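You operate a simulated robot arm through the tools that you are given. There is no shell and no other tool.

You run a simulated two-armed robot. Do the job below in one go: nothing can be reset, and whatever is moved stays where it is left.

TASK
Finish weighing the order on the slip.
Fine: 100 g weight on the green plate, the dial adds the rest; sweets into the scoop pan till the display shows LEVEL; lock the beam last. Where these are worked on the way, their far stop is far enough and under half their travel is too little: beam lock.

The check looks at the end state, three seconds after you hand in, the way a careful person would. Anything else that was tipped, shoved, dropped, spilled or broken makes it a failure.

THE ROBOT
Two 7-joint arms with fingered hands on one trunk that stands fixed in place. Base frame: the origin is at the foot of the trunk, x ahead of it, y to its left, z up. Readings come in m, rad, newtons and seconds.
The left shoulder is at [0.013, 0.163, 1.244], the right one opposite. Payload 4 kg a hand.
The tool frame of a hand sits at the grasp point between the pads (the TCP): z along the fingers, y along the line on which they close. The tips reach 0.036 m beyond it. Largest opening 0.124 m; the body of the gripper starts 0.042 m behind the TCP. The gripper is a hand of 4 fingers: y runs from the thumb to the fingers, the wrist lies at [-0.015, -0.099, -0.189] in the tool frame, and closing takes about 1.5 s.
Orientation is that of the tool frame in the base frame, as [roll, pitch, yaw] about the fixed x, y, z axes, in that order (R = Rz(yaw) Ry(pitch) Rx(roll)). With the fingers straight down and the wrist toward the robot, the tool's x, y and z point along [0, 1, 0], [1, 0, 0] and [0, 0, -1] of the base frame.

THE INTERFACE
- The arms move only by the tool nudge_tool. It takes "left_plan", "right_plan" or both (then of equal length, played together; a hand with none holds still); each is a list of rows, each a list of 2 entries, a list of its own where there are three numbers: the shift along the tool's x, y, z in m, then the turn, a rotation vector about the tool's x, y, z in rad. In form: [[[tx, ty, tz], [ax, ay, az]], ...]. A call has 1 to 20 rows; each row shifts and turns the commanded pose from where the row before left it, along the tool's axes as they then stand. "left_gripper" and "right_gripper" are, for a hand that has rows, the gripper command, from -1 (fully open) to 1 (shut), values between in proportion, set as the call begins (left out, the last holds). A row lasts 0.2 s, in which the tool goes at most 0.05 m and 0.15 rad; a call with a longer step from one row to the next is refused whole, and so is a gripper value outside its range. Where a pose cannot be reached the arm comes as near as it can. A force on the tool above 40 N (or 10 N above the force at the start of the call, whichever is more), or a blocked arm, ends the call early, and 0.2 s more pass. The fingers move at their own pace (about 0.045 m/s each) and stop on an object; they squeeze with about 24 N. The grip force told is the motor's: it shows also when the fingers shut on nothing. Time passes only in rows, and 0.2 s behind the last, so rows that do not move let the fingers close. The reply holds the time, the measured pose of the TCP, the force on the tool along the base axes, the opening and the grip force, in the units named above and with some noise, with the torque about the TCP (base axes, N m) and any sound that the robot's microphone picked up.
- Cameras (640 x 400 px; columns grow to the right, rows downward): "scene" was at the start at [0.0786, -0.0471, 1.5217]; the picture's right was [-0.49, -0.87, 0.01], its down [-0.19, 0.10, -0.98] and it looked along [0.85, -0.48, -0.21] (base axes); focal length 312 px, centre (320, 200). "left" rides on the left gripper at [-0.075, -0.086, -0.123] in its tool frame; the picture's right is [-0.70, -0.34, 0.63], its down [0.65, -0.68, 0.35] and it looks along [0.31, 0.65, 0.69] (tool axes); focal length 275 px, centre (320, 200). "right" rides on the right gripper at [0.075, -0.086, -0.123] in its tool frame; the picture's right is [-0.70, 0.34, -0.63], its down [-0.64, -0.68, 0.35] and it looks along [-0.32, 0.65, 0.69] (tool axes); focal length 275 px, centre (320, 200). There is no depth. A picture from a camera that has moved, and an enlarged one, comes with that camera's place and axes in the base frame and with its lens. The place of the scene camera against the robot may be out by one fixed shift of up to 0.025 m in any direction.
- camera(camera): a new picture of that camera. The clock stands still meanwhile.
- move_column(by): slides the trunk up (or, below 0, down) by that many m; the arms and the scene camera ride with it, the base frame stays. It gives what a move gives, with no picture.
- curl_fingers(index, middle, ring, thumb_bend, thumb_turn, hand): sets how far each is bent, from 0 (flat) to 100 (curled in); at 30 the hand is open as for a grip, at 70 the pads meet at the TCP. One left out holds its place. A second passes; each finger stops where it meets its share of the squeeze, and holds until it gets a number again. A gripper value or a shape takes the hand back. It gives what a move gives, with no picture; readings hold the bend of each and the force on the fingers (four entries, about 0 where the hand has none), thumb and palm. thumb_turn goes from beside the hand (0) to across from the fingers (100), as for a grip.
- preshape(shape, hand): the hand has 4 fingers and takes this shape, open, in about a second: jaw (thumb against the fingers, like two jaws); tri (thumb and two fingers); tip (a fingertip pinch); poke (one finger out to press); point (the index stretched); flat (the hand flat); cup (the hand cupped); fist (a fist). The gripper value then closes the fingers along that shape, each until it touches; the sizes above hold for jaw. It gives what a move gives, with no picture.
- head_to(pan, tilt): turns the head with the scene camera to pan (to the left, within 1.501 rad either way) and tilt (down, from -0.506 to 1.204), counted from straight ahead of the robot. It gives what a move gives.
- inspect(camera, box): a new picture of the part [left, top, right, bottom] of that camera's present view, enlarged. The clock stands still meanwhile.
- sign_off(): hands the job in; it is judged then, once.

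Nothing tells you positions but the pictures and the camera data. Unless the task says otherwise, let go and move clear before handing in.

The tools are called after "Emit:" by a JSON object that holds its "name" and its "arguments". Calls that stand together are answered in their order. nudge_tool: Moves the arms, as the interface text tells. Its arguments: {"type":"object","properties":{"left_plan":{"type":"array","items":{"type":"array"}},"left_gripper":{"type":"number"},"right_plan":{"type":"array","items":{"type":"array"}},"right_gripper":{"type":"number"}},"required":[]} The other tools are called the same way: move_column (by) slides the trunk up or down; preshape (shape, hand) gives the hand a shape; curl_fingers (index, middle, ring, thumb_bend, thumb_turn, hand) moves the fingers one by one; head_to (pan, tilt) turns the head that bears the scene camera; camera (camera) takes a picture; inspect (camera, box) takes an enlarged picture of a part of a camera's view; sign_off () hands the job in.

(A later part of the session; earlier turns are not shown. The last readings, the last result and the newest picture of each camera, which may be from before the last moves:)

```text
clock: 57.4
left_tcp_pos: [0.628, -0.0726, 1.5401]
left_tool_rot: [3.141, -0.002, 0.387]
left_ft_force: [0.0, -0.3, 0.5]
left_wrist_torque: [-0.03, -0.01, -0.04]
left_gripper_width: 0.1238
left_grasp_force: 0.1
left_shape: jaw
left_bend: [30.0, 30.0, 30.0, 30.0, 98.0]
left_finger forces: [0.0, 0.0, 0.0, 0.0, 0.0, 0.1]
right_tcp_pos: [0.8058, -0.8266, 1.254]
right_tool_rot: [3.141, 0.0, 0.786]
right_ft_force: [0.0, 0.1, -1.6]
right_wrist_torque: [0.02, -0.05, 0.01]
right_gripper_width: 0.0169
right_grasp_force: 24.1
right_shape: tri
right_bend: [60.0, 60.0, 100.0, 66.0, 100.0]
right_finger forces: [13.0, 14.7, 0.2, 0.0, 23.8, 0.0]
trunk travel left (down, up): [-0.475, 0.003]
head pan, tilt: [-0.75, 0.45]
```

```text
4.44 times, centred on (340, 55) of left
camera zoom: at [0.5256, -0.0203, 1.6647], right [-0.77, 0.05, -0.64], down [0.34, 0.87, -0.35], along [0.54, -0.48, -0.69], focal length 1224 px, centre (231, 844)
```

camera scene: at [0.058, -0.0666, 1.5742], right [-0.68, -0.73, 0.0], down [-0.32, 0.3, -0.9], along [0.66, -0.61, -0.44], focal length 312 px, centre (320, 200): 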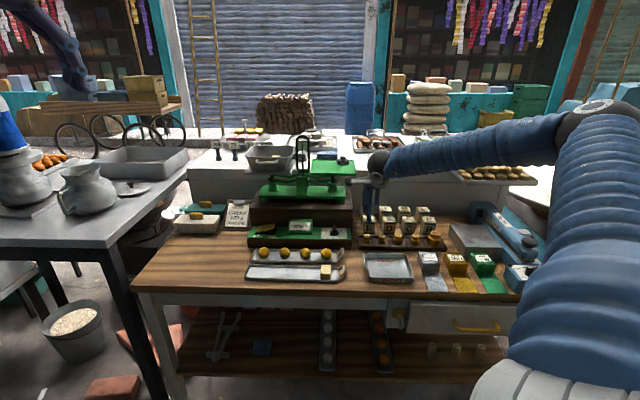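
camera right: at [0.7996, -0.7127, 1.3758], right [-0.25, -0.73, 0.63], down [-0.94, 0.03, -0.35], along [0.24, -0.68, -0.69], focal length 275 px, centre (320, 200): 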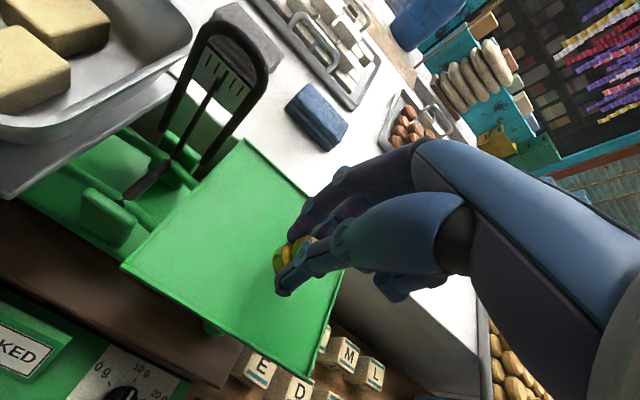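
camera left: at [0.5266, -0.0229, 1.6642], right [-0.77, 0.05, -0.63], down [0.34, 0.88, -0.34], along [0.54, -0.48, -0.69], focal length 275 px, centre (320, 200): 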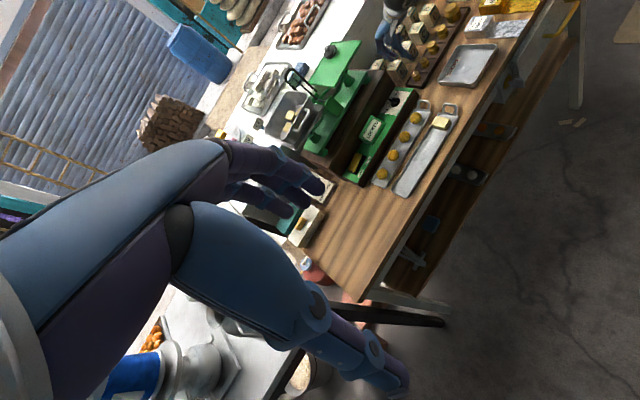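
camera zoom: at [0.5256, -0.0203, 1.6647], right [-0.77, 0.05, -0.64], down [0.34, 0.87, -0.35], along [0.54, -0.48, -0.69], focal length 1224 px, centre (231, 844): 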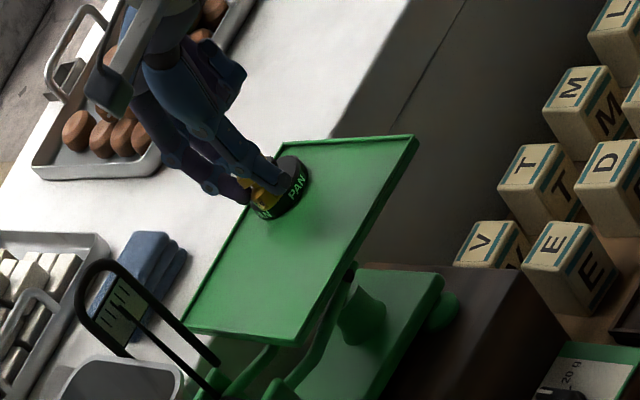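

Emit:
{"name": "nudge_tool", "arguments": {"right_plan": [[[0, 0, 0.01], [0, 0, 0]], [[0, 0, 0.01], [0, 0, 0]], [[0, 0, 0], [0, 0, 0]]]}}

Emit:
{"name": "inspect", "arguments": {"camera": "right", "box": [180, 150, 380, 330]}}

Emit:
{"name": "inspect", "arguments": {"camera": "scene", "box": [300, 130, 370, 185]}}

Emit:
{"name": "inspect", "arguments": {"camera": "left", "box": [310, 30, 380, 90]}}

```text
clock: 58.2
left_tcp_pos: [0.6267, -0.071, 1.5412]
left_tool_rot: [3.139, -0.001, 0.389]
left_ft_force: [0.1, -0.7, 0.3]
left_wrist_torque: [0.01, -0.03, 0.01]
left_gripper_width: 0.1237
left_grasp_force: 0.1
left_shape: jaw
left_bend: [30.0, 30.0, 30.0, 30.0, 98.0]
left_finger forces: [0.0, 0.0, 0.0, 0.0, 0.0, 0.0]
right_tcp_pos: [0.8071, -0.827, 1.2333]
right_tool_rot: [-3.142, 0.001, 0.785]
right_ft_force: [-0.3, 0.0, -1.0]
right_wrist_torque: [0.01, -0.03, 0.0]
right_gripper_width: 0.0168
right_grasp_force: 24.1
right_shape: tri
right_bend: [60.0, 60.0, 100.0, 66.0, 100.0]
right_finger forces: [13.0, 14.7, 0.0, 0.1, 23.7, 0.1]
trunk travel left (down, up): [-0.475, 0.003]
head pan, tilt: [-0.75, 0.45]
```

```text
2.22 times, centred on (280, 240) of right
camera zoom: at [0.8001, -0.7126, 1.3545], right [-0.25, -0.73, 0.63], down [-0.94, 0.03, -0.35], along [0.24, -0.68, -0.69], focal length 612 px, centre (409, 111)
```

zoom: 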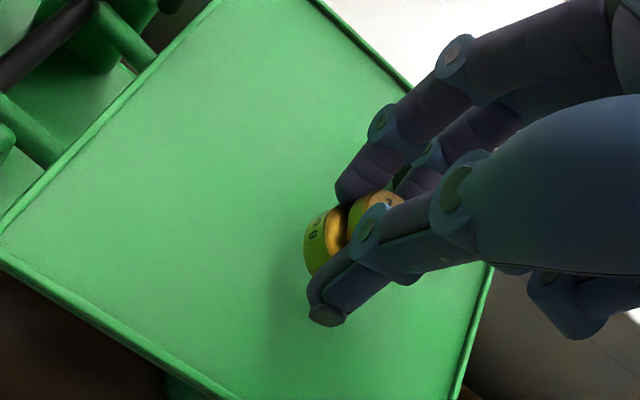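

```text
7.27 times, centred on (335, 158) of scene
camera zoom: at [0.0574, -0.0641, 1.5743], right [-0.68, -0.73, 0.0], down [-0.32, 0.3, -0.9], along [0.66, -0.61, -0.44], focal length 2272 px, centre (211, 509)
```

zoom: 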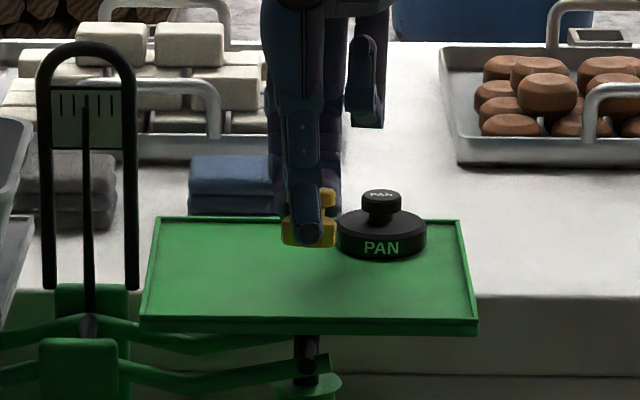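

```text
6.67 times, centred on (345, 60) of left
camera zoom: at [0.5258, -0.02, 1.6646], right [-0.77, 0.05, -0.64], down [0.34, 0.87, -0.35], along [0.54, -0.48, -0.69], focal length 1835 px, centre (153, 1133)
```

zoom: 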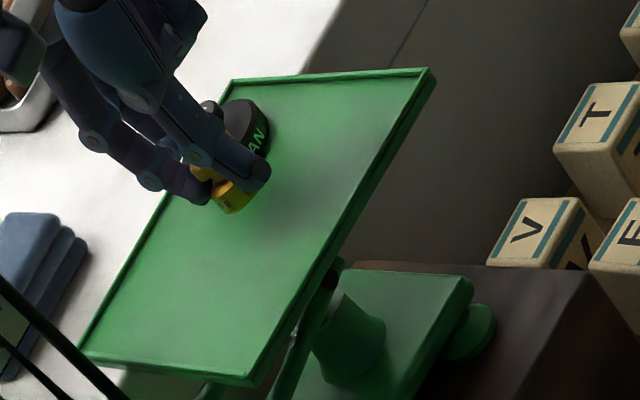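

Emit:
{"name": "nudge_tool", "arguments": {"right_plan": [[[0, 0, 0.004], [0, 0, 0]], [[0, 0, 0.004], [0, 0, 0]]]}}

Emit:
{"name": "nudge_tool", "arguments": {"right_plan": [[[0, 0, 0.004], [0, 0, 0]]]}}

Emit:
{"name": "inspect", "arguments": {"camera": "scene", "box": [300, 130, 370, 185]}}

```text
clock: 58.8
left_tcp_pos: [0.627, -0.0719, 1.5424]
left_tool_rot: [-3.141, -0.002, 0.387]
left_ft_force: [-0.7, 0.2, -0.1]
left_wrist_torque: [0.01, 0.0, 0.0]
left_gripper_width: 0.1237
left_grasp_force: 0.2
left_shape: jaw
left_bend: [30.0, 30.0, 30.0, 30.0, 98.0]
left_finger forces: [0.1, 0.0, 0.1, 0.0, 0.1, 0.0]
right_tcp_pos: [0.8062, -0.8264, 1.2244]
right_tool_rot: [3.14, 0.0, 0.785]
right_ft_force: [0.4, 0.8, -1.7]
right_wrist_torque: [-0.02, 0.01, -0.03]
right_gripper_width: 0.0171
right_grasp_force: 24.1
right_shape: tri
right_bend: [60.0, 60.0, 100.0, 66.0, 100.0]
right_finger forces: [13.1, 14.7, 0.0, 0.0, 23.7, 0.1]
trunk travel left (down, up): [-0.475, 0.003]
head pan, tilt: [-0.75, 0.45]
```

```text
clock: 59.2
left_tcp_pos: [0.628, -0.0722, 1.5409]
left_tool_rot: [-3.142, 0.0, 0.387]
left_ft_force: [-0.5, 0.5, 1.3]
left_wrist_torque: [-0.03, 0.02, 0.0]
left_gripper_width: 0.1236
left_grasp_force: 0.0
left_shape: jaw
left_bend: [30.0, 30.0, 30.0, 30.0, 98.0]
left_finger forces: [0.1, 0.0, 0.0, 0.1, 0.0, 0.1]
right_tcp_pos: [0.8067, -0.8258, 1.221]
right_tool_rot: [3.141, 0.0, 0.787]
right_ft_force: [0.3, -0.4, -0.3]
right_wrist_torque: [0.04, -0.01, -0.02]
right_gripper_width: 0.0171
right_grasp_force: 24.4
right_shape: tri
right_bend: [60.0, 60.0, 100.0, 66.0, 100.0]
right_finger forces: [13.1, 14.6, 0.0, 0.0, 23.8, 0.0]
trunk travel left (down, up): [-0.475, 0.003]
head pan, tilt: [-0.75, 0.45]
```

```text
7.27 times, centred on (335, 158) of scene
camera zoom: at [0.0576, -0.0644, 1.5743], right [-0.68, -0.73, 0.0], down [-0.32, 0.3, -0.9], along [0.66, -0.61, -0.44], focal length 2272 px, centre (211, 509)
```

zoom: 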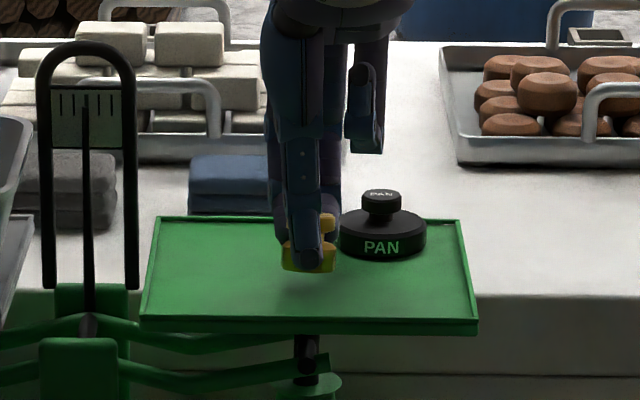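

Emit:
{"name": "nudge_tool", "arguments": {"right_plan": [[[0, 0, 0.004], [0, 0, 0]]]}}

Emit:
{"name": "nudge_tool", "arguments": {"right_plan": [[[0, 0, 0.004], [0, 0, 0]]]}}

Emit:
{"name": "inspect", "arguments": {"camera": "scene", "box": [310, 140, 360, 180]}}

Emit:
{"name": "inspect", "arguments": {"camera": "left", "box": [310, 30, 380, 90]}}

```text
clock: 59.6
left_tcp_pos: [0.628, -0.0716, 1.54]
left_tool_rot: [-3.141, -0.002, 0.387]
left_ft_force: [-0.5, -0.2, -0.4]
left_wrist_torque: [-0.05, 0.02, 0.04]
left_gripper_width: 0.1237
left_grasp_force: 0.1
left_shape: jaw
left_bend: [30.0, 30.0, 30.0, 30.0, 98.0]
left_finger forces: [0.0, 0.0, 0.0, 0.0, 0.1, 0.0]
right_tcp_pos: [0.8074, -0.8259, 1.2172]
right_tool_rot: [-3.141, 0.0, 0.786]
right_ft_force: [0.1, 0.5, -1.2]
right_wrist_torque: [0.0, 0.01, -0.01]
right_gripper_width: 0.0169
right_grasp_force: 24.4
right_shape: tri
right_bend: [60.0, 60.0, 100.0, 66.0, 100.0]
right_finger forces: [13.1, 14.7, 0.0, 0.0, 23.7, 0.1]
trunk travel left (down, up): [-0.475, 0.003]
head pan, tilt: [-0.75, 0.45]
```

```text
clock: 60.0
left_tcp_pos: [0.6273, -0.0713, 1.5417]
left_tool_rot: [3.138, -0.002, 0.388]
left_ft_force: [-0.7, -0.3, 0.0]
left_wrist_torque: [0.03, 0.05, 0.01]
left_gripper_width: 0.1238
left_grasp_force: 0.0
left_shape: jaw
left_bend: [30.0, 30.0, 30.0, 30.0, 98.0]
left_finger forces: [0.1, 0.1, 0.0, 0.0, 0.1, 0.0]
right_tcp_pos: [0.8061, -0.8255, 1.2125]
right_tool_rot: [3.14, 0.0, 0.787]
right_ft_force: [-0.5, -0.2, 1.6]
right_wrist_torque: [-0.04, -0.02, -0.01]
right_gripper_width: 0.0171
right_grasp_force: 23.7
right_shape: tri
right_bend: [60.0, 60.0, 100.0, 66.0, 100.0]
right_finger forces: [13.2, 15.1, 0.1, 0.0, 24.2, 0.0]
trunk travel left (down, up): [-0.475, 0.003]
head pan, tilt: [-0.75, 0.45]
```

```text
10.00 times, centred on (335, 160) of scene
camera zoom: at [0.0572, -0.064, 1.5744], right [-0.68, -0.73, 0.0], down [-0.32, 0.3, -0.9], along [0.66, -0.61, -0.44], focal length 3124 px, centre (170, 600)
```

zoom: 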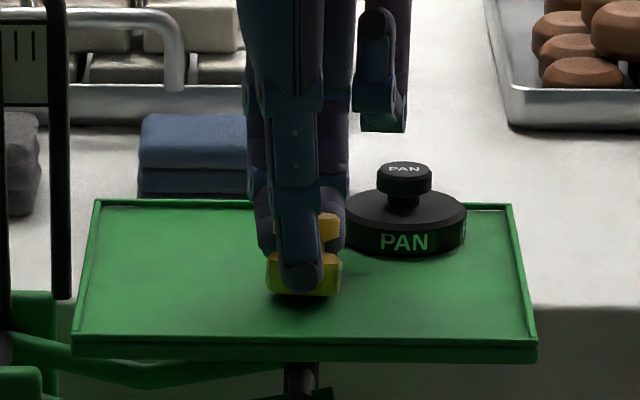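

```text
6.67 times, centred on (345, 60) of left
camera zoom: at [0.5256, -0.0199, 1.6647], right [-0.77, 0.05, -0.64], down [0.34, 0.87, -0.35], along [0.54, -0.48, -0.69], focal length 1835 px, centre (153, 1133)
```

zoom: 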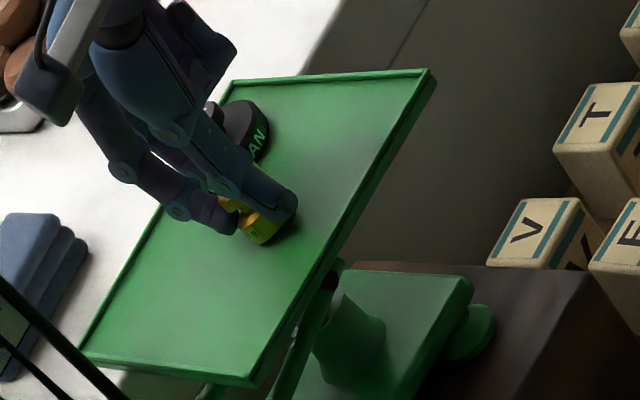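

Contact is just starting at z≈1.212. One more 2 mm, then release.

Emit:
{"name": "nudge_tool", "arguments": {"right_plan": [[[0, 0, 0.0015], [0, 0, 0]], [[0, 0, 0], [0, 0, 0]]]}}

Emit:
{"name": "nudge_tool", "arguments": {"right_plan": [[[0, 0, 0], [0, 0, 0]], [[0, 0, 0], [0, 0, 0]], [[0, 0, 0], [0, 0, 0]]], "right_gripper": 0.4}}

Emit:
{"name": "inspect", "arguments": {"camera": "scene", "box": [310, 140, 360, 180]}}

Emit:
{"name": "inspect", "arguments": {"camera": "left", "box": [310, 30, 380, 90]}}

```text
clock: 60.6
left_tcp_pos: [0.6261, -0.0714, 1.541]
left_tool_rot: [3.14, -0.002, 0.387]
left_ft_force: [0.3, 1.0, -0.8]
left_wrist_torque: [0.0, -0.02, 0.0]
left_gripper_width: 0.1235
left_grasp_force: 0.1
left_shape: jaw
left_bend: [30.0, 30.0, 30.0, 30.0, 98.0]
left_finger forces: [0.1, 0.0, 0.0, 0.1, 0.1, 0.1]
right_tcp_pos: [0.806, -0.8256, 1.2118]
right_tool_rot: [3.141, 0.0, 0.786]
right_ft_force: [0.0, -1.2, 7.7]
right_wrist_torque: [-0.17, -0.08, -0.03]
right_gripper_width: 0.0169
right_grasp_force: 23.8
right_shape: tri
right_bend: [60.0, 60.0, 100.0, 66.0, 100.0]
right_finger forces: [13.3, 16.8, 0.0, 0.0, 25.0, 0.0]
trunk travel left (down, up): [-0.475, 0.003]
head pan, tilt: [-0.75, 0.45]
```

```text
clock: 61.4
left_tcp_pos: [0.628, -0.07, 1.5422]
left_tool_rot: [3.139, -0.002, 0.386]
left_ft_force: [0.0, 0.0, 0.0]
left_wrist_torque: [-0.04, 0.01, 0.01]
left_gripper_width: 0.1236
left_grasp_force: 0.1
left_shape: jaw
left_bend: [30.0, 30.0, 30.0, 30.0, 98.0]
left_finger forces: [0.0, 0.0, 0.1, 0.1, 0.0, 0.1]
right_tcp_pos: [0.8064, -0.8244, 1.2112]
right_tool_rot: [3.141, 0.0, 0.786]
right_ft_force: [0.5, 0.3, 0.3]
right_wrist_torque: [0.0, -0.03, 0.02]
right_gripper_width: 0.037
right_grasp_force: 0.1
right_shape: tri
right_bend: [51.0, 55.0, 99.0, 62.0, 100.0]
right_finger forces: [0.0, 0.0, 0.1, 0.1, 0.1, 0.1]
trunk travel left (down, up): [-0.475, 0.003]
head pan, tilt: [-0.75, 0.45]
```

```text
10.00 times, centred on (335, 160) of scene
camera zoom: at [0.0571, -0.0639, 1.5743], right [-0.68, -0.73, 0.0], down [-0.32, 0.3, -0.9], along [0.66, -0.61, -0.44], focal length 3124 px, centre (170, 600)
```

zoom: 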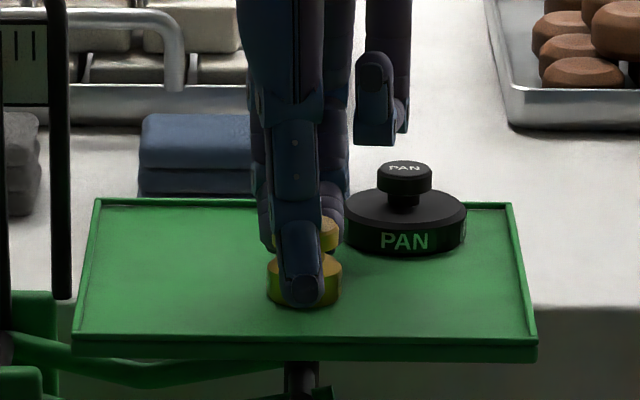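

```text
6.67 times, centred on (345, 60) of left
camera zoom: at [0.5256, -0.0199, 1.6647], right [-0.77, 0.05, -0.64], down [0.34, 0.87, -0.35], along [0.54, -0.48, -0.69], focal length 1835 px, centre (153, 1133)
```

zoom: 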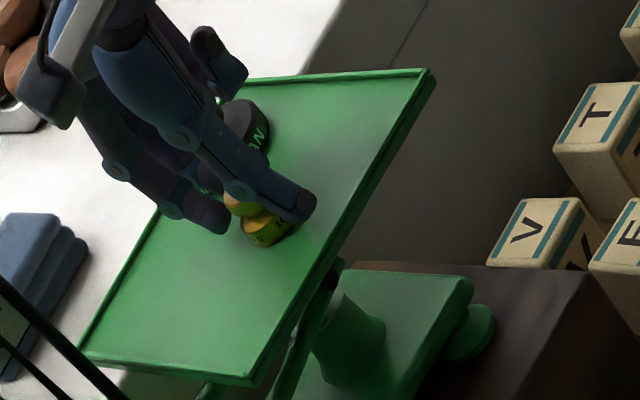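

The weight stands upright. Withdrawing straight up.

Emit:
{"name": "nudge_tool", "arguments": {"right_plan": [[[0, 0, -0.01], [0, 0, 0]], [[0, 0, -0.02], [0, 0, 0]], [[0, 0, -0.04], [0, 0, 0]], [[0, 0, -0.04], [0, 0, 0]], [[0, 0, -0.02], [0, 0, 0]]]}}

Emit:
{"name": "inspect", "arguments": {"camera": "scene", "box": [290, 130, 390, 190]}}

Emit:
{"name": "inspect", "arguments": {"camera": "left", "box": [300, 20, 420, 120]}}

```text
clock: 62.6
left_tcp_pos: [0.6287, -0.0715, 1.5417]
left_tool_rot: [-3.142, -0.002, 0.387]
left_ft_force: [0.9, 0.1, -0.1]
left_wrist_torque: [-0.03, -0.01, -0.01]
left_gripper_width: 0.1236
left_grasp_force: 0.1
left_shape: jaw
left_bend: [30.0, 30.0, 30.0, 30.0, 98.0]
left_finger forces: [0.1, 0.1, 0.0, 0.1, 0.2, 0.1]
right_tcp_pos: [0.8047, -0.8258, 1.3406]
right_tool_rot: [3.141, 0.001, 0.785]
right_ft_force: [-0.2, 0.2, 0.5]
right_wrist_torque: [-0.01, 0.01, 0.0]
right_gripper_width: 0.0371
right_grasp_force: 0.1
right_shape: tri
right_bend: [51.0, 55.0, 99.0, 62.0, 100.0]
right_finger forces: [0.1, 0.0, 0.1, 0.0, 0.0, 0.0]
trunk travel left (down, up): [-0.475, 0.003]
head pan, tilt: [-0.75, 0.45]
```

```text
6.40 times, centred on (340, 160) of scene
camera zoom: at [0.0574, -0.0642, 1.5743], right [-0.68, -0.73, 0.0], down [-0.32, 0.3, -0.9], along [0.66, -0.61, -0.44], focal length 2000 px, centre (192, 456)
```

zoom: 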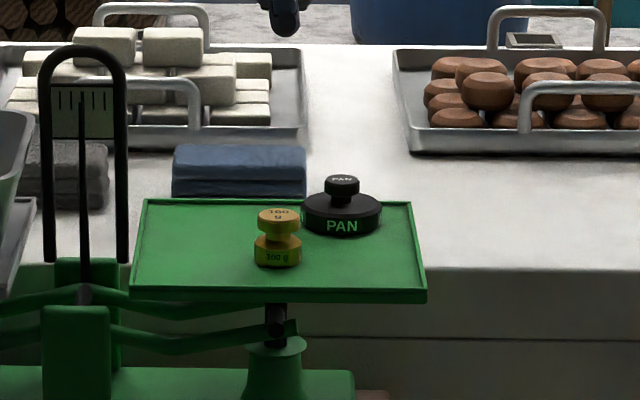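

```text
4.00 times, centred on (360, 70) of left
camera zoom: at [0.5258, -0.0202, 1.6646], right [-0.77, 0.05, -0.64], down [0.34, 0.87, -0.35], along [0.54, -0.48, -0.69], focal length 1101 px, centre (160, 720)
```

zoom: 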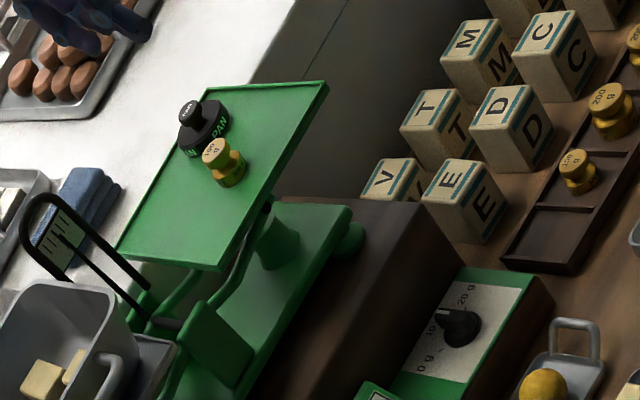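

The 100 g weight stands on the green plate. Now the dial: I'll back away, set the poke shape and look at the dial closely.

Emit:
{"name": "nudge_tool", "arguments": {"right_plan": [[[-0.0175, -0.0388, 0], [0, 0, 0]], [[-0.0175, -0.0388, 0], [0, 0, 0]], [[-0.0175, -0.0388, 0], [0, 0, 0]], [[-0.0175, -0.0388, 0], [0, 0, 0]], [[-0.0175, -0.0388, 0], [0, 0, 0]], [[-0.0175, -0.0388, 0], [0, 0, 0]], [[0, 0, 0.04], [0, 0, 0]], [[0, 0, 0.04], [0, 0, 0]], [[0, 0, 0.04], [0, 0, 0]], [[0, 0, 0.04], [0, 0, 0]], [[0, 0, 0.04], [0, 0, 0]], [[0, 0, 0], [0, 0, 0]]]}}

Emit:
{"name": "preshape", "arguments": {"shape": "poke", "hand": "right"}}

Emit:
{"name": "camera", "arguments": {"camera": "right"}}

Emit:
{"name": "inspect", "arguments": {"camera": "left", "box": [330, 30, 470, 150]}}

Emit:
{"name": "inspect", "arguments": {"camera": "scene", "box": [250, 170, 410, 270]}}

```text
clock: 65.2
left_tcp_pos: [0.6268, -0.0703, 1.5409]
left_tool_rot: [3.139, -0.001, 0.387]
left_ft_force: [-0.3, -0.3, -0.1]
left_wrist_torque: [0.01, -0.02, -0.01]
left_gripper_width: 0.1236
left_grasp_force: 0.0
left_shape: jaw
left_bend: [30.0, 30.0, 30.0, 30.0, 98.0]
left_finger forces: [0.0, 0.1, 0.0, 0.1, 0.0, 0.0]
right_tcp_pos: [0.5674, -0.733, 1.1431]
right_tool_rot: [3.141, 0.001, 0.787]
right_ft_force: [-0.1, 0.9, 0.1]
right_wrist_torque: [0.0, -0.04, 0.01]
right_gripper_width: 0.0372
right_grasp_force: 0.1
right_shape: tri
right_bend: [51.0, 55.0, 99.0, 62.0, 100.0]
right_finger forces: [0.1, 0.0, 0.0, 0.0, 0.1, 0.0]
trunk travel left (down, up): [-0.475, 0.003]
head pan, tilt: [-0.75, 0.45]
```

```text
clock: 66.1
left_tcp_pos: [0.627, -0.0731, 1.5422]
left_tool_rot: [-3.141, -0.003, 0.386]
left_ft_force: [-0.4, 0.4, 0.6]
left_wrist_torque: [-0.03, -0.01, 0.03]
left_gripper_width: 0.1237
left_grasp_force: 0.1
left_shape: jaw
left_bend: [30.0, 30.0, 30.0, 30.0, 98.0]
left_finger forces: [0.0, 0.1, 0.0, 0.0, 0.0, 0.1]
right_tcp_pos: [0.5683, -0.7325, 1.1433]
right_tool_rot: [3.141, 0.001, 0.786]
right_ft_force: [-0.3, -0.5, 0.3]
right_wrist_torque: [0.02, 0.0, 0.04]
right_gripper_width: 0.0
right_grasp_force: 0.1
right_shape: poke
right_bend: [70.0, 70.0, 99.0, 0.0, 100.0]
right_finger forces: [0.0, 0.1, 0.0, 0.0, 0.0, 0.1]
trunk travel left (down, up): [-0.475, 0.003]
head pan, tilt: [-0.75, 0.45]
```

```text
taken
camera right: at [0.561, -0.6194, 1.2645], right [-0.25, -0.73, 0.63], down [-0.94, 0.03, -0.35], along [0.24, -0.68, -0.69], focal length 275 px, centre (320, 200)
```

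right: 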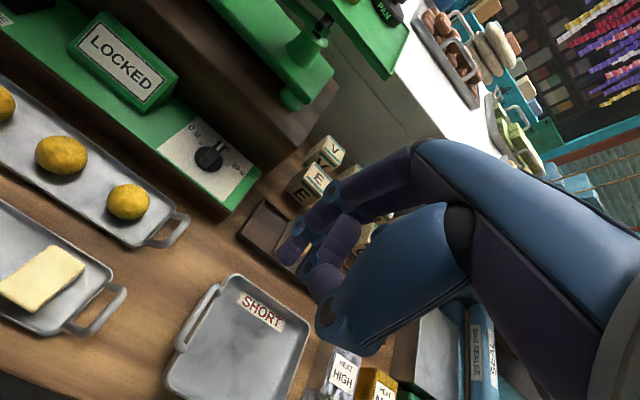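

```text
3.33 times, centred on (400, 90) of left
camera zoom: at [0.5257, -0.0204, 1.6646], right [-0.77, 0.05, -0.64], down [0.34, 0.87, -0.35], along [0.54, -0.48, -0.69], focal length 918 px, centre (53, 567)
```

zoom: 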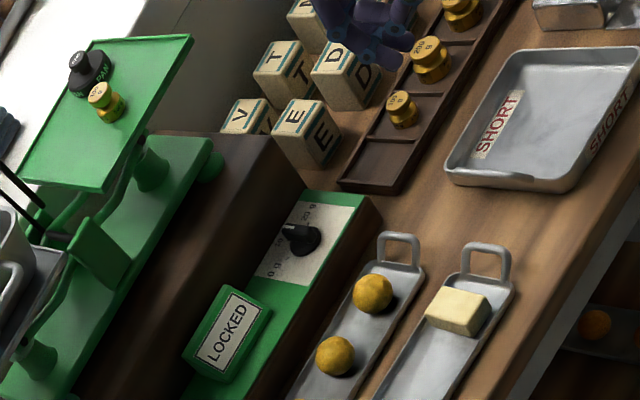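

```text
4.00 times, centred on (330, 220) of scene
camera zoom: at [0.0573, -0.0644, 1.5743], right [-0.68, -0.73, 0.0], down [-0.32, 0.3, -0.9], along [0.66, -0.61, -0.44], focal length 1250 px, centre (280, 120)
```

zoom: 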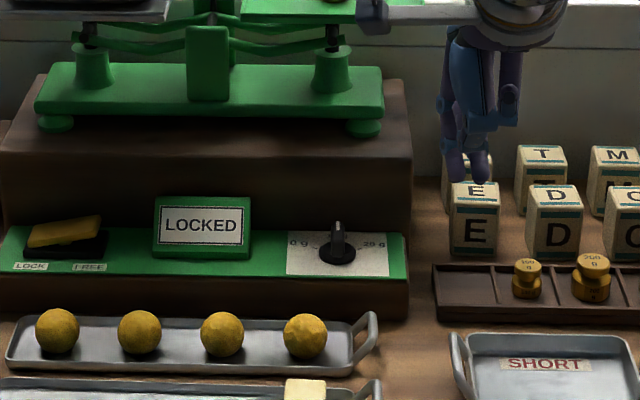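

Poke bends two fingers; I'd like to compare with the point shape, which stretches the index.

Emit:
{"name": "preshape", "arguments": {"shape": "point", "hand": "right"}}

Emit:
{"name": "camera", "arguments": {"camera": "right"}}

Emit:
{"name": "inspect", "arguments": {"camera": "scene", "box": [330, 150, 410, 230]}}

Emit:
{"name": "inspect", "arguments": {"camera": "left", "box": [370, 0, 490, 90]}}

```text
clock: 67.0
left_tcp_pos: [0.6282, -0.0712, 1.5408]
left_tool_rot: [3.141, -0.002, 0.388]
left_ft_force: [0.4, -0.5, -0.3]
left_wrist_torque: [0.0, 0.02, -0.01]
left_gripper_width: 0.1238
left_grasp_force: 0.1
left_shape: jaw
left_bend: [30.0, 30.0, 30.0, 30.0, 98.0]
left_finger forces: [0.1, 0.0, 0.0, 0.1, 0.1, 0.0]
right_tcp_pos: [0.5682, -0.7328, 1.1427]
right_tool_rot: [-3.141, -0.001, 0.787]
right_ft_force: [-0.4, -0.2, -0.3]
right_wrist_torque: [-0.01, -0.03, -0.03]
right_gripper_width: 0.1161
right_grasp_force: 0.0
right_shape: point
right_bend: [32.0, 100.0, 100.0, 100.0, 89.0]
right_finger forces: [0.0, 0.0, 0.0, 0.0, 0.1, 0.1]
trunk travel left (down, up): [-0.475, 0.003]
head pan, tilt: [-0.75, 0.45]
```

```text
taken
camera right: at [0.5611, -0.6192, 1.2646], right [-0.25, -0.73, 0.63], down [-0.94, 0.03, -0.35], along [0.24, -0.68, -0.69], focal length 275 px, centre (320, 200)
```

right: 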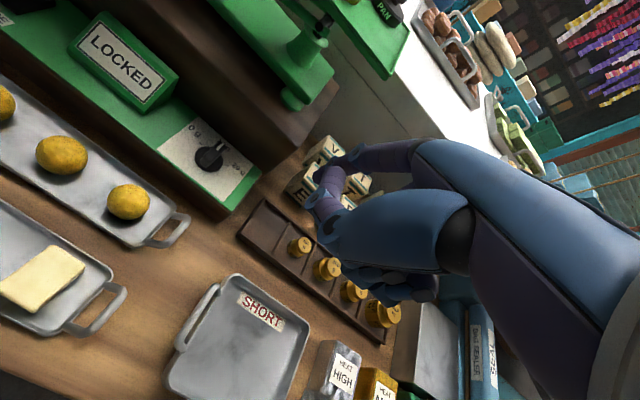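

```text
5.00 times, centred on (370, 190) of scene
camera zoom: at [0.0573, -0.0642, 1.5743], right [-0.68, -0.73, 0.0], down [-0.32, 0.3, -0.9], along [0.66, -0.61, -0.44], focal length 1562 px, centre (70, 250)
```

zoom: 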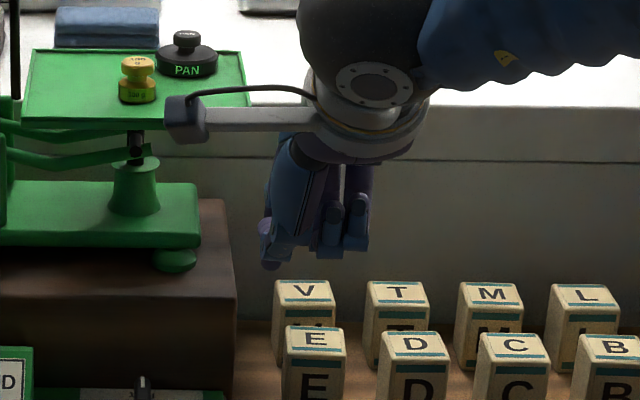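

```text
4.44 times, centred on (430, 45) of left
camera zoom: at [0.5258, -0.0202, 1.6646], right [-0.77, 0.05, -0.64], down [0.34, 0.87, -0.35], along [0.54, -0.48, -0.69], focal length 1224 px, centre (-169, 889)
```

zoom: 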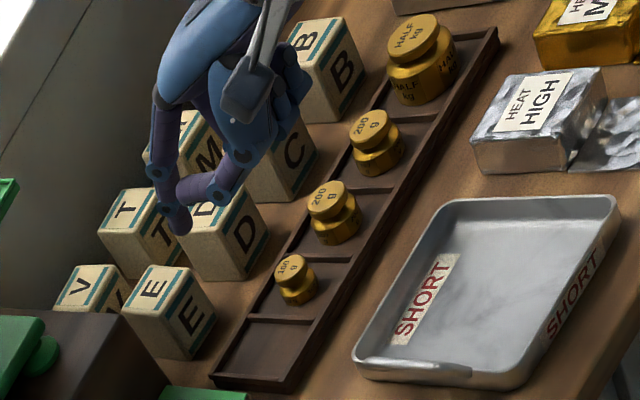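

Emit:
{"name": "curl_fingers", "arguments": {"hand": "right", "index": 20, "middle": 100, "ring": 100, "thumb_bend": 100, "thumb_turn": 60}}

Emit:
{"name": "inspect", "arguments": {"camera": "right", "box": [200, 100, 460, 320]}}

Emit:
{"name": "inspect", "arguments": {"camera": "scene", "box": [330, 150, 410, 230]}}

Emit:
{"name": "inspect", "arguments": {"camera": "left", "box": [370, 0, 490, 90]}}

```text
clock: 68.0
left_tcp_pos: [0.6279, -0.0719, 1.5412]
left_tool_rot: [3.139, -0.001, 0.388]
left_ft_force: [-0.2, 0.2, 0.1]
left_wrist_torque: [0.01, 0.01, 0.03]
left_gripper_width: 0.1236
left_grasp_force: 0.0
left_shape: jaw
left_bend: [30.0, 30.0, 30.0, 30.0, 98.0]
left_finger forces: [0.0, 0.0, 0.0, 0.0, 0.1, 0.0]
right_tcp_pos: [0.5677, -0.7334, 1.1434]
right_tool_rot: [-3.141, 0.0, 0.786]
right_ft_force: [1.1, -0.3, -0.1]
right_wrist_torque: [0.0, -0.02, -0.02]
right_gripper_width: 0.0315
right_grasp_force: 0.1
right_shape: fingers
right_bend: [20.0, 100.0, 100.0, 100.0, 62.0]
right_finger forces: [0.0, 0.1, 0.1, 0.0, 0.0, 0.1]
trunk travel left (down, up): [-0.475, 0.003]
head pan, tilt: [-0.75, 0.45]
```

```text
1.82 times, centred on (330, 210) of right
camera zoom: at [0.561, -0.6192, 1.2646], right [-0.25, -0.73, 0.63], down [-0.94, 0.03, -0.35], along [0.24, -0.68, -0.69], focal length 500 px, centre (302, 182)
```

zoom: 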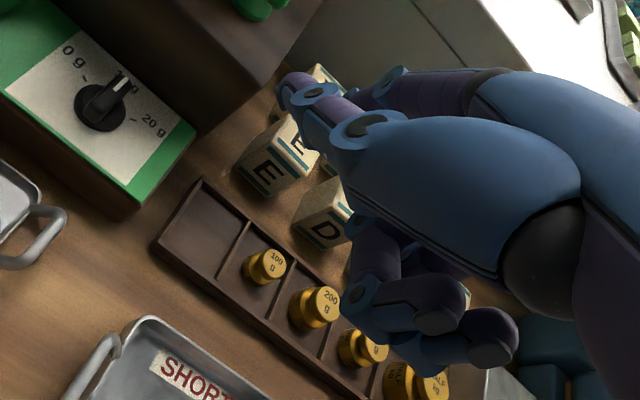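

```text
5.00 times, centred on (370, 190) of scene
camera zoom: at [0.0573, -0.0642, 1.5743], right [-0.68, -0.73, 0.0], down [-0.32, 0.3, -0.9], along [0.66, -0.61, -0.44], focal length 1562 px, centre (70, 250)
```

zoom: 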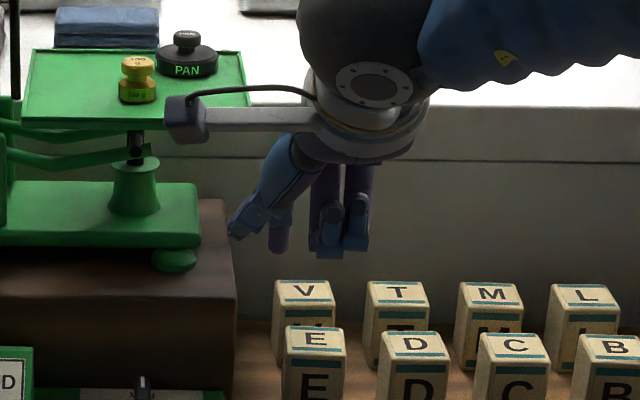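

```text
4.44 times, centred on (430, 45) of left
camera zoom: at [0.5257, -0.0202, 1.6646], right [-0.77, 0.05, -0.64], down [0.34, 0.87, -0.35], along [0.54, -0.48, -0.69], focal length 1224 px, centre (-169, 889)
```

zoom: 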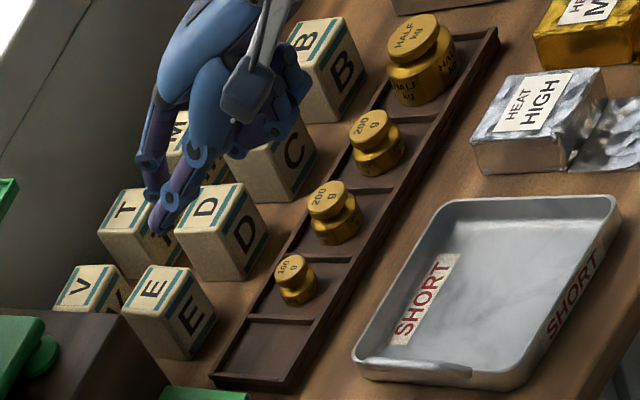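

Emit:
{"name": "curl_fingers", "arguments": {"hand": "right", "index": 5, "middle": 100, "ring": 100, "thumb_bend": 100, "thumb_turn": 100}}

Emit:
{"name": "inspect", "arguments": {"camera": "right", "box": [200, 80, 500, 340]}}

Emit:
{"name": "inspect", "arguments": {"camera": "scene", "box": [330, 150, 410, 230]}}

Emit:
{"name": "inspect", "arguments": {"camera": "left", "box": [370, 0, 490, 90]}}

```text
clock: 69.0
left_tcp_pos: [0.6294, -0.0717, 1.5407]
left_tool_rot: [3.14, -0.002, 0.387]
left_ft_force: [0.1, -0.6, 1.0]
left_wrist_torque: [-0.03, 0.02, 0.0]
left_gripper_width: 0.1239
left_grasp_force: 0.0
left_shape: jaw
left_bend: [30.0, 30.0, 30.0, 30.0, 98.0]
left_finger forces: [0.1, 0.0, 0.0, 0.0, 0.1, 0.0]
right_tcp_pos: [0.5688, -0.7325, 1.1438]
right_tool_rot: [-3.141, 0.001, 0.785]
right_ft_force: [0.3, -0.3, 0.2]
right_wrist_torque: [0.04, 0.03, -0.04]
right_gripper_width: 0.0368
right_grasp_force: 0.1
right_shape: fingers
right_bend: [5.0, 100.0, 100.0, 100.0, 100.0]
right_finger forces: [0.1, 0.0, 0.0, 0.1, 0.1, 0.1]
trunk travel left (down, up): [-0.475, 0.003]
head pan, tilt: [-0.75, 0.45]
```

```text
1.54 times, centred on (350, 210) of right
camera zoom: at [0.561, -0.6192, 1.2646], right [-0.25, -0.73, 0.63], down [-0.94, 0.03, -0.35], along [0.24, -0.68, -0.69], focal length 424 px, centre (274, 185)
```

zoom: 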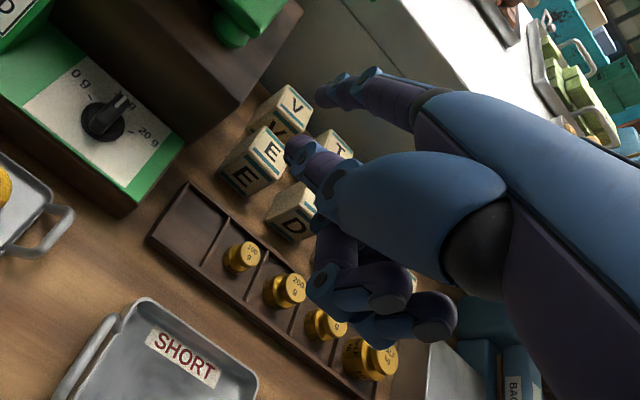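

```text
5.00 times, centred on (370, 190) of scene
camera zoom: at [0.0573, -0.0642, 1.5743], right [-0.68, -0.73, 0.0], down [-0.32, 0.3, -0.9], along [0.66, -0.61, -0.44], focal length 1562 px, centre (70, 250)
```

zoom: 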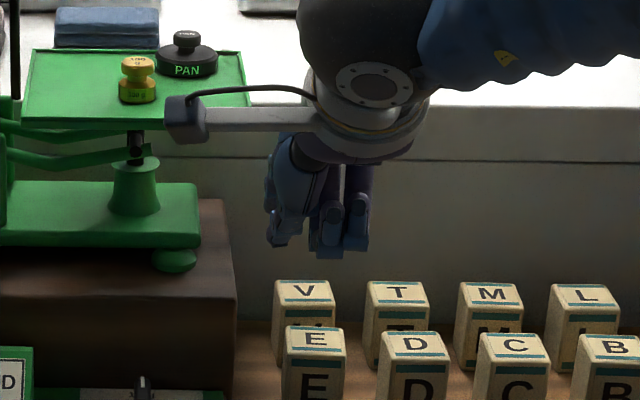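

```text
4.44 times, centred on (430, 45) of left
camera zoom: at [0.5257, -0.0202, 1.6646], right [-0.77, 0.05, -0.64], down [0.34, 0.87, -0.35], along [0.54, -0.48, -0.69], focal length 1224 px, centre (-169, 889)
```

zoom: 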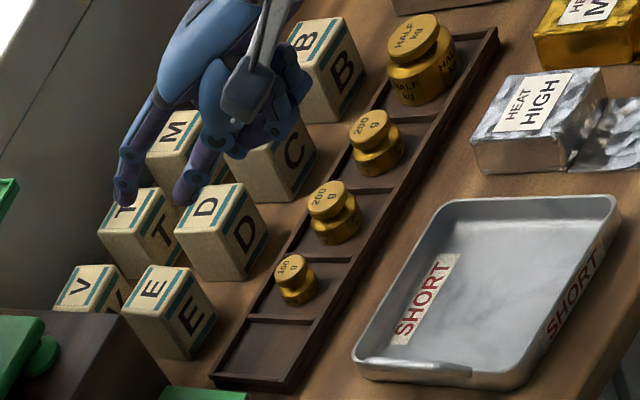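

The index points outward when flat, so I'll look at the dial geometry more closely before choosing how to turn it.

Emit:
{"name": "inspect", "arguments": {"camera": "right", "box": [170, 110, 260, 190]}}

Emit:
{"name": "inspect", "arguments": {"camera": "left", "box": [395, 85, 440, 120]}}

Emit:
{"name": "inspect", "arguments": {"camera": "scene", "box": [315, 215, 360, 245]}}

Emit:
{"name": "inspect", "arguments": {"camera": "scene", "box": [245, 220, 290, 250]}}

Emit:
{"name": "inspect", "arguments": {"camera": "left", "box": [340, 135, 385, 170]}}

```text
5.00 times, centred on (215, 150) of right
camera zoom: at [0.561, -0.6192, 1.2646], right [-0.25, -0.73, 0.63], down [-0.94, 0.03, -0.35], along [0.24, -0.68, -0.69], focal length 1376 px, centre (845, 450)
```

zoom: 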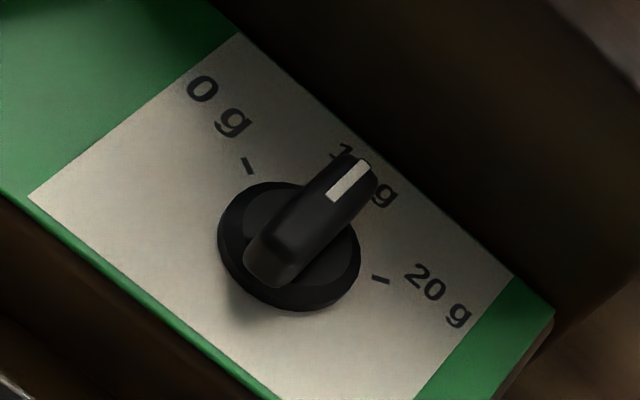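

```text
11.43 times, centred on (418, 102) of left
camera zoom: at [0.5257, -0.0202, 1.6646], right [-0.77, 0.05, -0.64], down [0.34, 0.87, -0.35], along [0.54, -0.48, -0.69], focal length 3146 px, centre (-794, 1314)
```

zoom: 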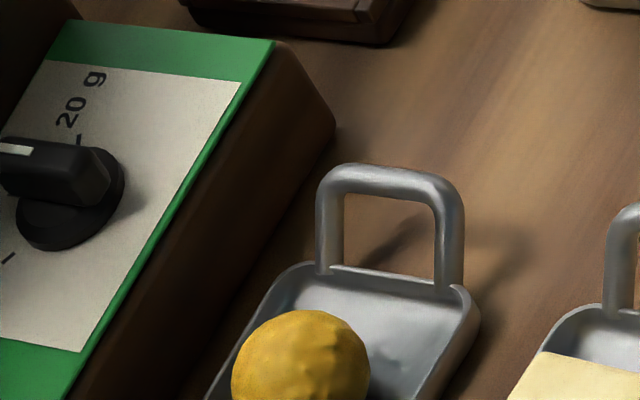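

```text
13.33 times, centred on (338, 230) of scene
camera zoom: at [0.0573, -0.0642, 1.5743], right [-0.68, -0.73, 0.0], down [-0.32, 0.3, -0.9], along [0.66, -0.61, -0.44], focal length 4166 px, centre (87, -200)
```

zoom: 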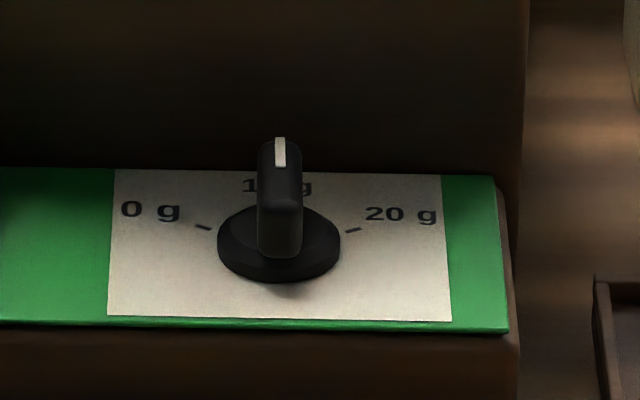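

```text
13.33 times, centred on (268, 235) of scene
camera zoom: at [0.0573, -0.0642, 1.5743], right [-0.68, -0.73, 0.0], down [-0.32, 0.3, -0.9], along [0.66, -0.61, -0.44], focal length 4166 px, centre (1020, -267)
```

zoom: 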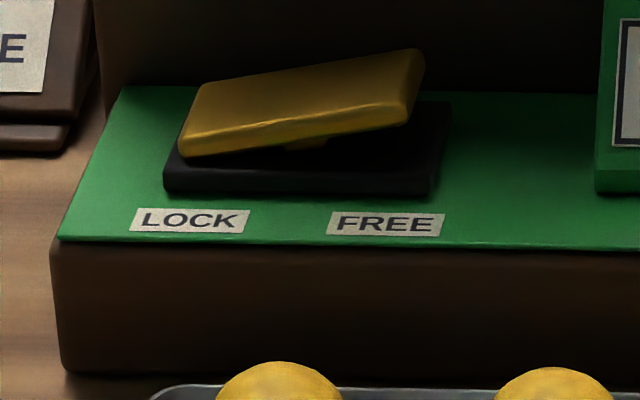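

```text
11.43 times, centred on (362, 152) of left
camera zoom: at [0.5257, -0.0202, 1.6646], right [-0.77, 0.05, -0.64], down [0.34, 0.87, -0.35], along [0.54, -0.48, -0.69], focal length 3146 px, centre (-166, 743)
```

zoom: 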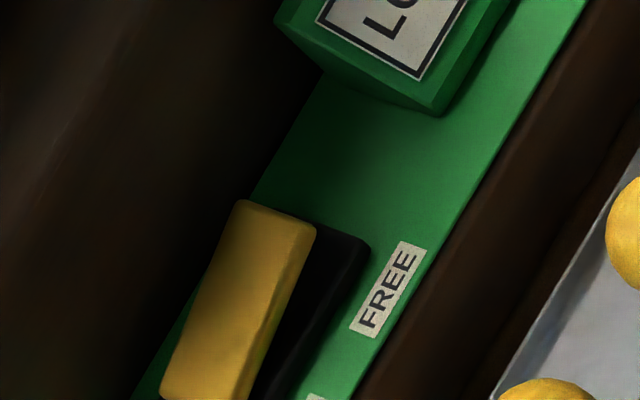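

The dial fin points at 10 g with stops about ±60°; its centre is at (0.725,-0.753), panel z≈0.955. I plan to push the fin's near end leftward with the thumb; I'll shape the hand for that and check it.

Emit:
{"name": "curl_fingers", "arguments": {"hand": "right", "index": 100, "middle": 100, "ring": 100, "thumb_bend": 50, "thumb_turn": 100}}

Emit:
{"name": "inspect", "arguments": {"camera": "right", "box": [200, 80, 500, 340]}}

Emit:
{"name": "inspect", "arguments": {"camera": "scene", "box": [330, 150, 410, 230]}}

Emit:
{"name": "inspect", "arguments": {"camera": "left", "box": [370, 0, 490, 90]}}

```text
clock: 70.0
left_tcp_pos: [0.6278, -0.0722, 1.541]
left_tool_rot: [3.14, -0.002, 0.388]
left_ft_force: [-0.9, -0.4, -0.2]
left_wrist_torque: [0.03, 0.0, -0.01]
left_gripper_width: 0.1234
left_grasp_force: 0.1
left_shape: jaw
left_bend: [30.0, 30.0, 30.0, 30.0, 98.0]
left_finger forces: [0.1, 0.1, 0.0, 0.1, 0.0, 0.1]
right_tcp_pos: [0.5678, -0.7319, 1.1425]
right_tool_rot: [-3.141, 0.0, 0.785]
right_ft_force: [-0.7, 0.4, -0.2]
right_wrist_torque: [-0.03, -0.02, 0.01]
right_gripper_width: 0.027
right_grasp_force: 0.1
right_shape: fingers
right_bend: [82.0, 100.0, 100.0, 49.0, 100.0]
right_finger forces: [0.0, 0.1, 0.0, 0.1, 0.1, 0.0]
trunk travel left (down, up): [-0.475, 0.003]
head pan, tilt: [-0.75, 0.45]
```

```text
1.54 times, centred on (350, 210) of right
camera zoom: at [0.561, -0.6192, 1.2646], right [-0.25, -0.73, 0.63], down [-0.94, 0.03, -0.35], along [0.24, -0.68, -0.69], focal length 424 px, centre (274, 185)
```

zoom: 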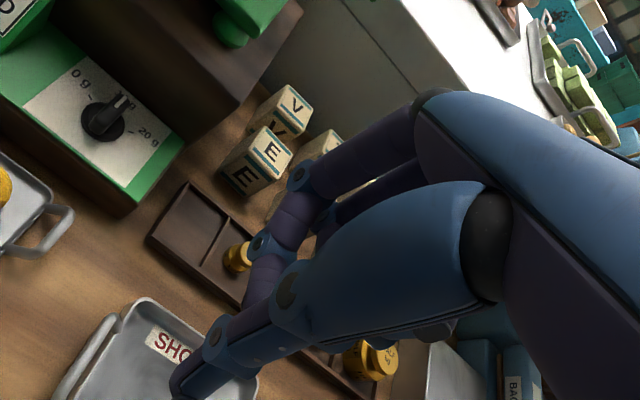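

```text
5.00 times, centred on (370, 190) of scene
camera zoom: at [0.0573, -0.0642, 1.5743], right [-0.68, -0.73, 0.0], down [-0.32, 0.3, -0.9], along [0.66, -0.61, -0.44], focal length 1562 px, centre (70, 250)
```

zoom: 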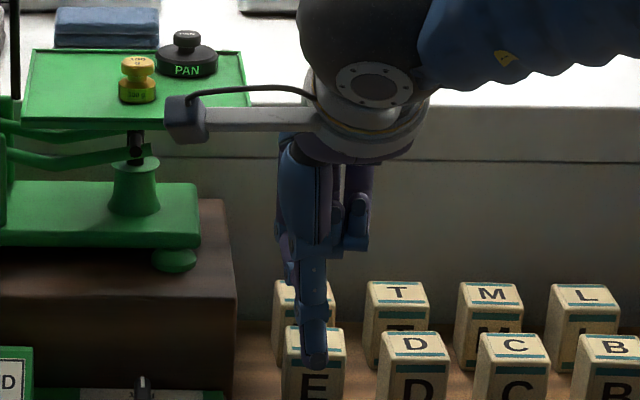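

```text
4.44 times, centred on (430, 45) of left
camera zoom: at [0.5257, -0.0202, 1.6646], right [-0.77, 0.05, -0.64], down [0.34, 0.87, -0.35], along [0.54, -0.48, -0.69], focal length 1224 px, centre (-169, 889)
```

zoom: 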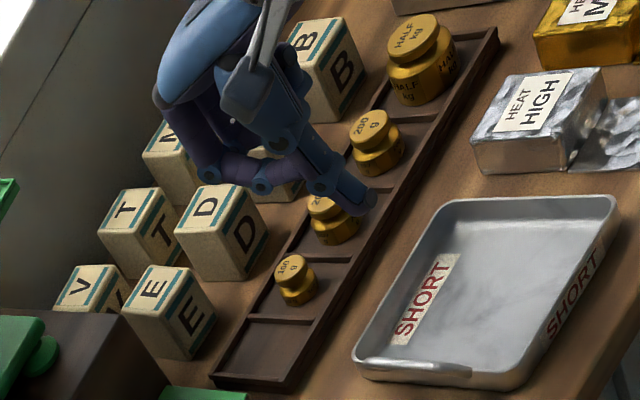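

The thumb makes a clean probe. I'll tilt the hand 40° and bring the thumb tip just to the right of the dial fin's near end, staying high first.

Emit:
{"name": "nudge_tool", "arguments": {"right_plan": [[[0, 0, 0], [-0.14, 0, 0]], [[0, 0, 0], [-0.14, 0, 0]], [[0, 0, 0], [-0.14, 0, 0]], [[0, 0, 0], [-0.14, 0, 0]], [[0, 0, 0], [-0.14, 0, 0]], [[0.0175, 0.0154, 0.0303], [0, 0, 0]], [[0.0175, 0.0154, 0.0303], [0, 0, 0]], [[0.0175, 0.0154, 0.0303], [0, 0, 0]], [[0.0175, 0.0154, 0.0303], [0, 0, 0]], [[0, 0, 0], [0, 0, 0]]]}}

Emit:
{"name": "camera", "arguments": {"camera": "right"}}

Emit:
{"name": "inspect", "arguments": {"camera": "scene", "box": [290, 180, 390, 260]}}

Emit:
{"name": "inspect", "arguments": {"camera": "left", "box": [360, 50, 460, 130]}}

```text
clock: 72.2
left_tcp_pos: [0.6274, -0.0716, 1.5415]
left_tool_rot: [3.141, 0.0, 0.387]
left_ft_force: [-0.3, -0.5, 0.1]
left_wrist_torque: [0.01, -0.01, -0.02]
left_gripper_width: 0.1235
left_grasp_force: 0.0
left_shape: jaw
left_bend: [30.0, 30.0, 30.0, 30.0, 98.0]
left_finger forces: [0.1, 0.0, 0.0, 0.0, 0.0, 0.0]
right_tcp_pos: [0.7011, -0.7587, 1.0752]
right_tool_rot: [2.586, -0.001, 0.786]
right_ft_force: [-0.6, 0.0, -0.9]
right_wrist_torque: [0.04, 0.01, 0.0]
right_gripper_width: 0.0277
right_grasp_force: 0.0
right_shape: fingers
right_bend: [82.0, 100.0, 100.0, 48.0, 100.0]
right_finger forces: [0.0, 0.1, 0.0, 0.1, 0.0, 0.0]
right hand out of reach, approached as far as the arm can: row 5, 6
trunk travel left (down, up): [-0.475, 0.003]
head pan, tilt: [-0.75, 0.45]
```

```text
taken
camera right: at [0.6565, -0.6084, 1.1325], right [-0.53, -0.46, 0.72], down [-0.74, -0.18, -0.65], along [0.43, -0.87, -0.24], focal length 275 px, centre (320, 200)
```

right: 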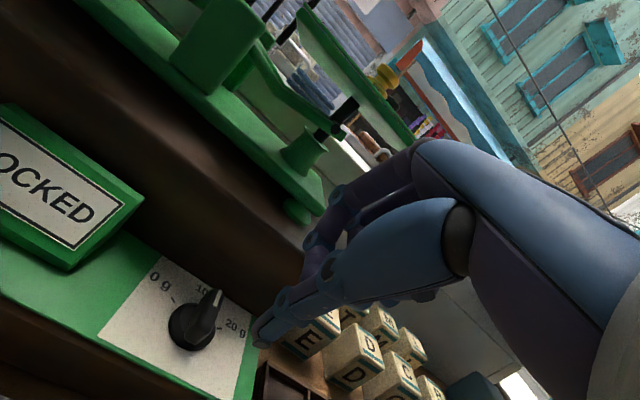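

```text
5.00 times, centred on (340, 220) of scene
camera zoom: at [0.057, -0.0648, 1.5743], right [-0.68, -0.73, 0.0], down [-0.32, 0.3, -0.9], along [0.66, -0.61, -0.44], focal length 1562 px, centre (220, 100)
```

zoom: 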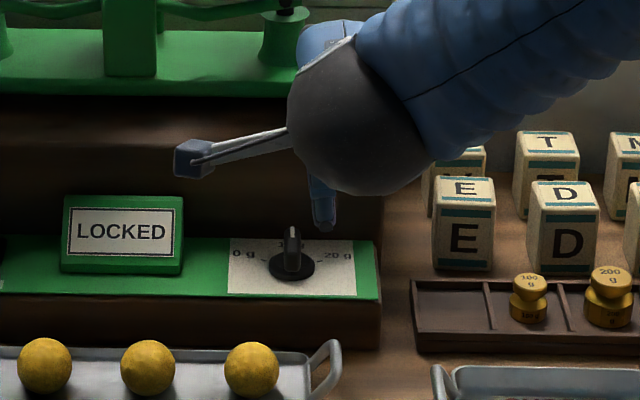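

```text
5.00 times, centred on (410, 90) of left
camera zoom: at [0.5254, -0.0208, 1.6647], right [-0.77, 0.05, -0.64], down [0.34, 0.88, -0.34], along [0.54, -0.48, -0.69], focal length 1376 px, centre (-130, 750)
```

zoom: 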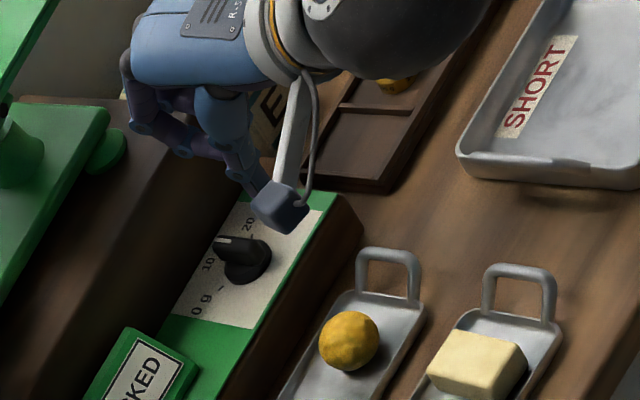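

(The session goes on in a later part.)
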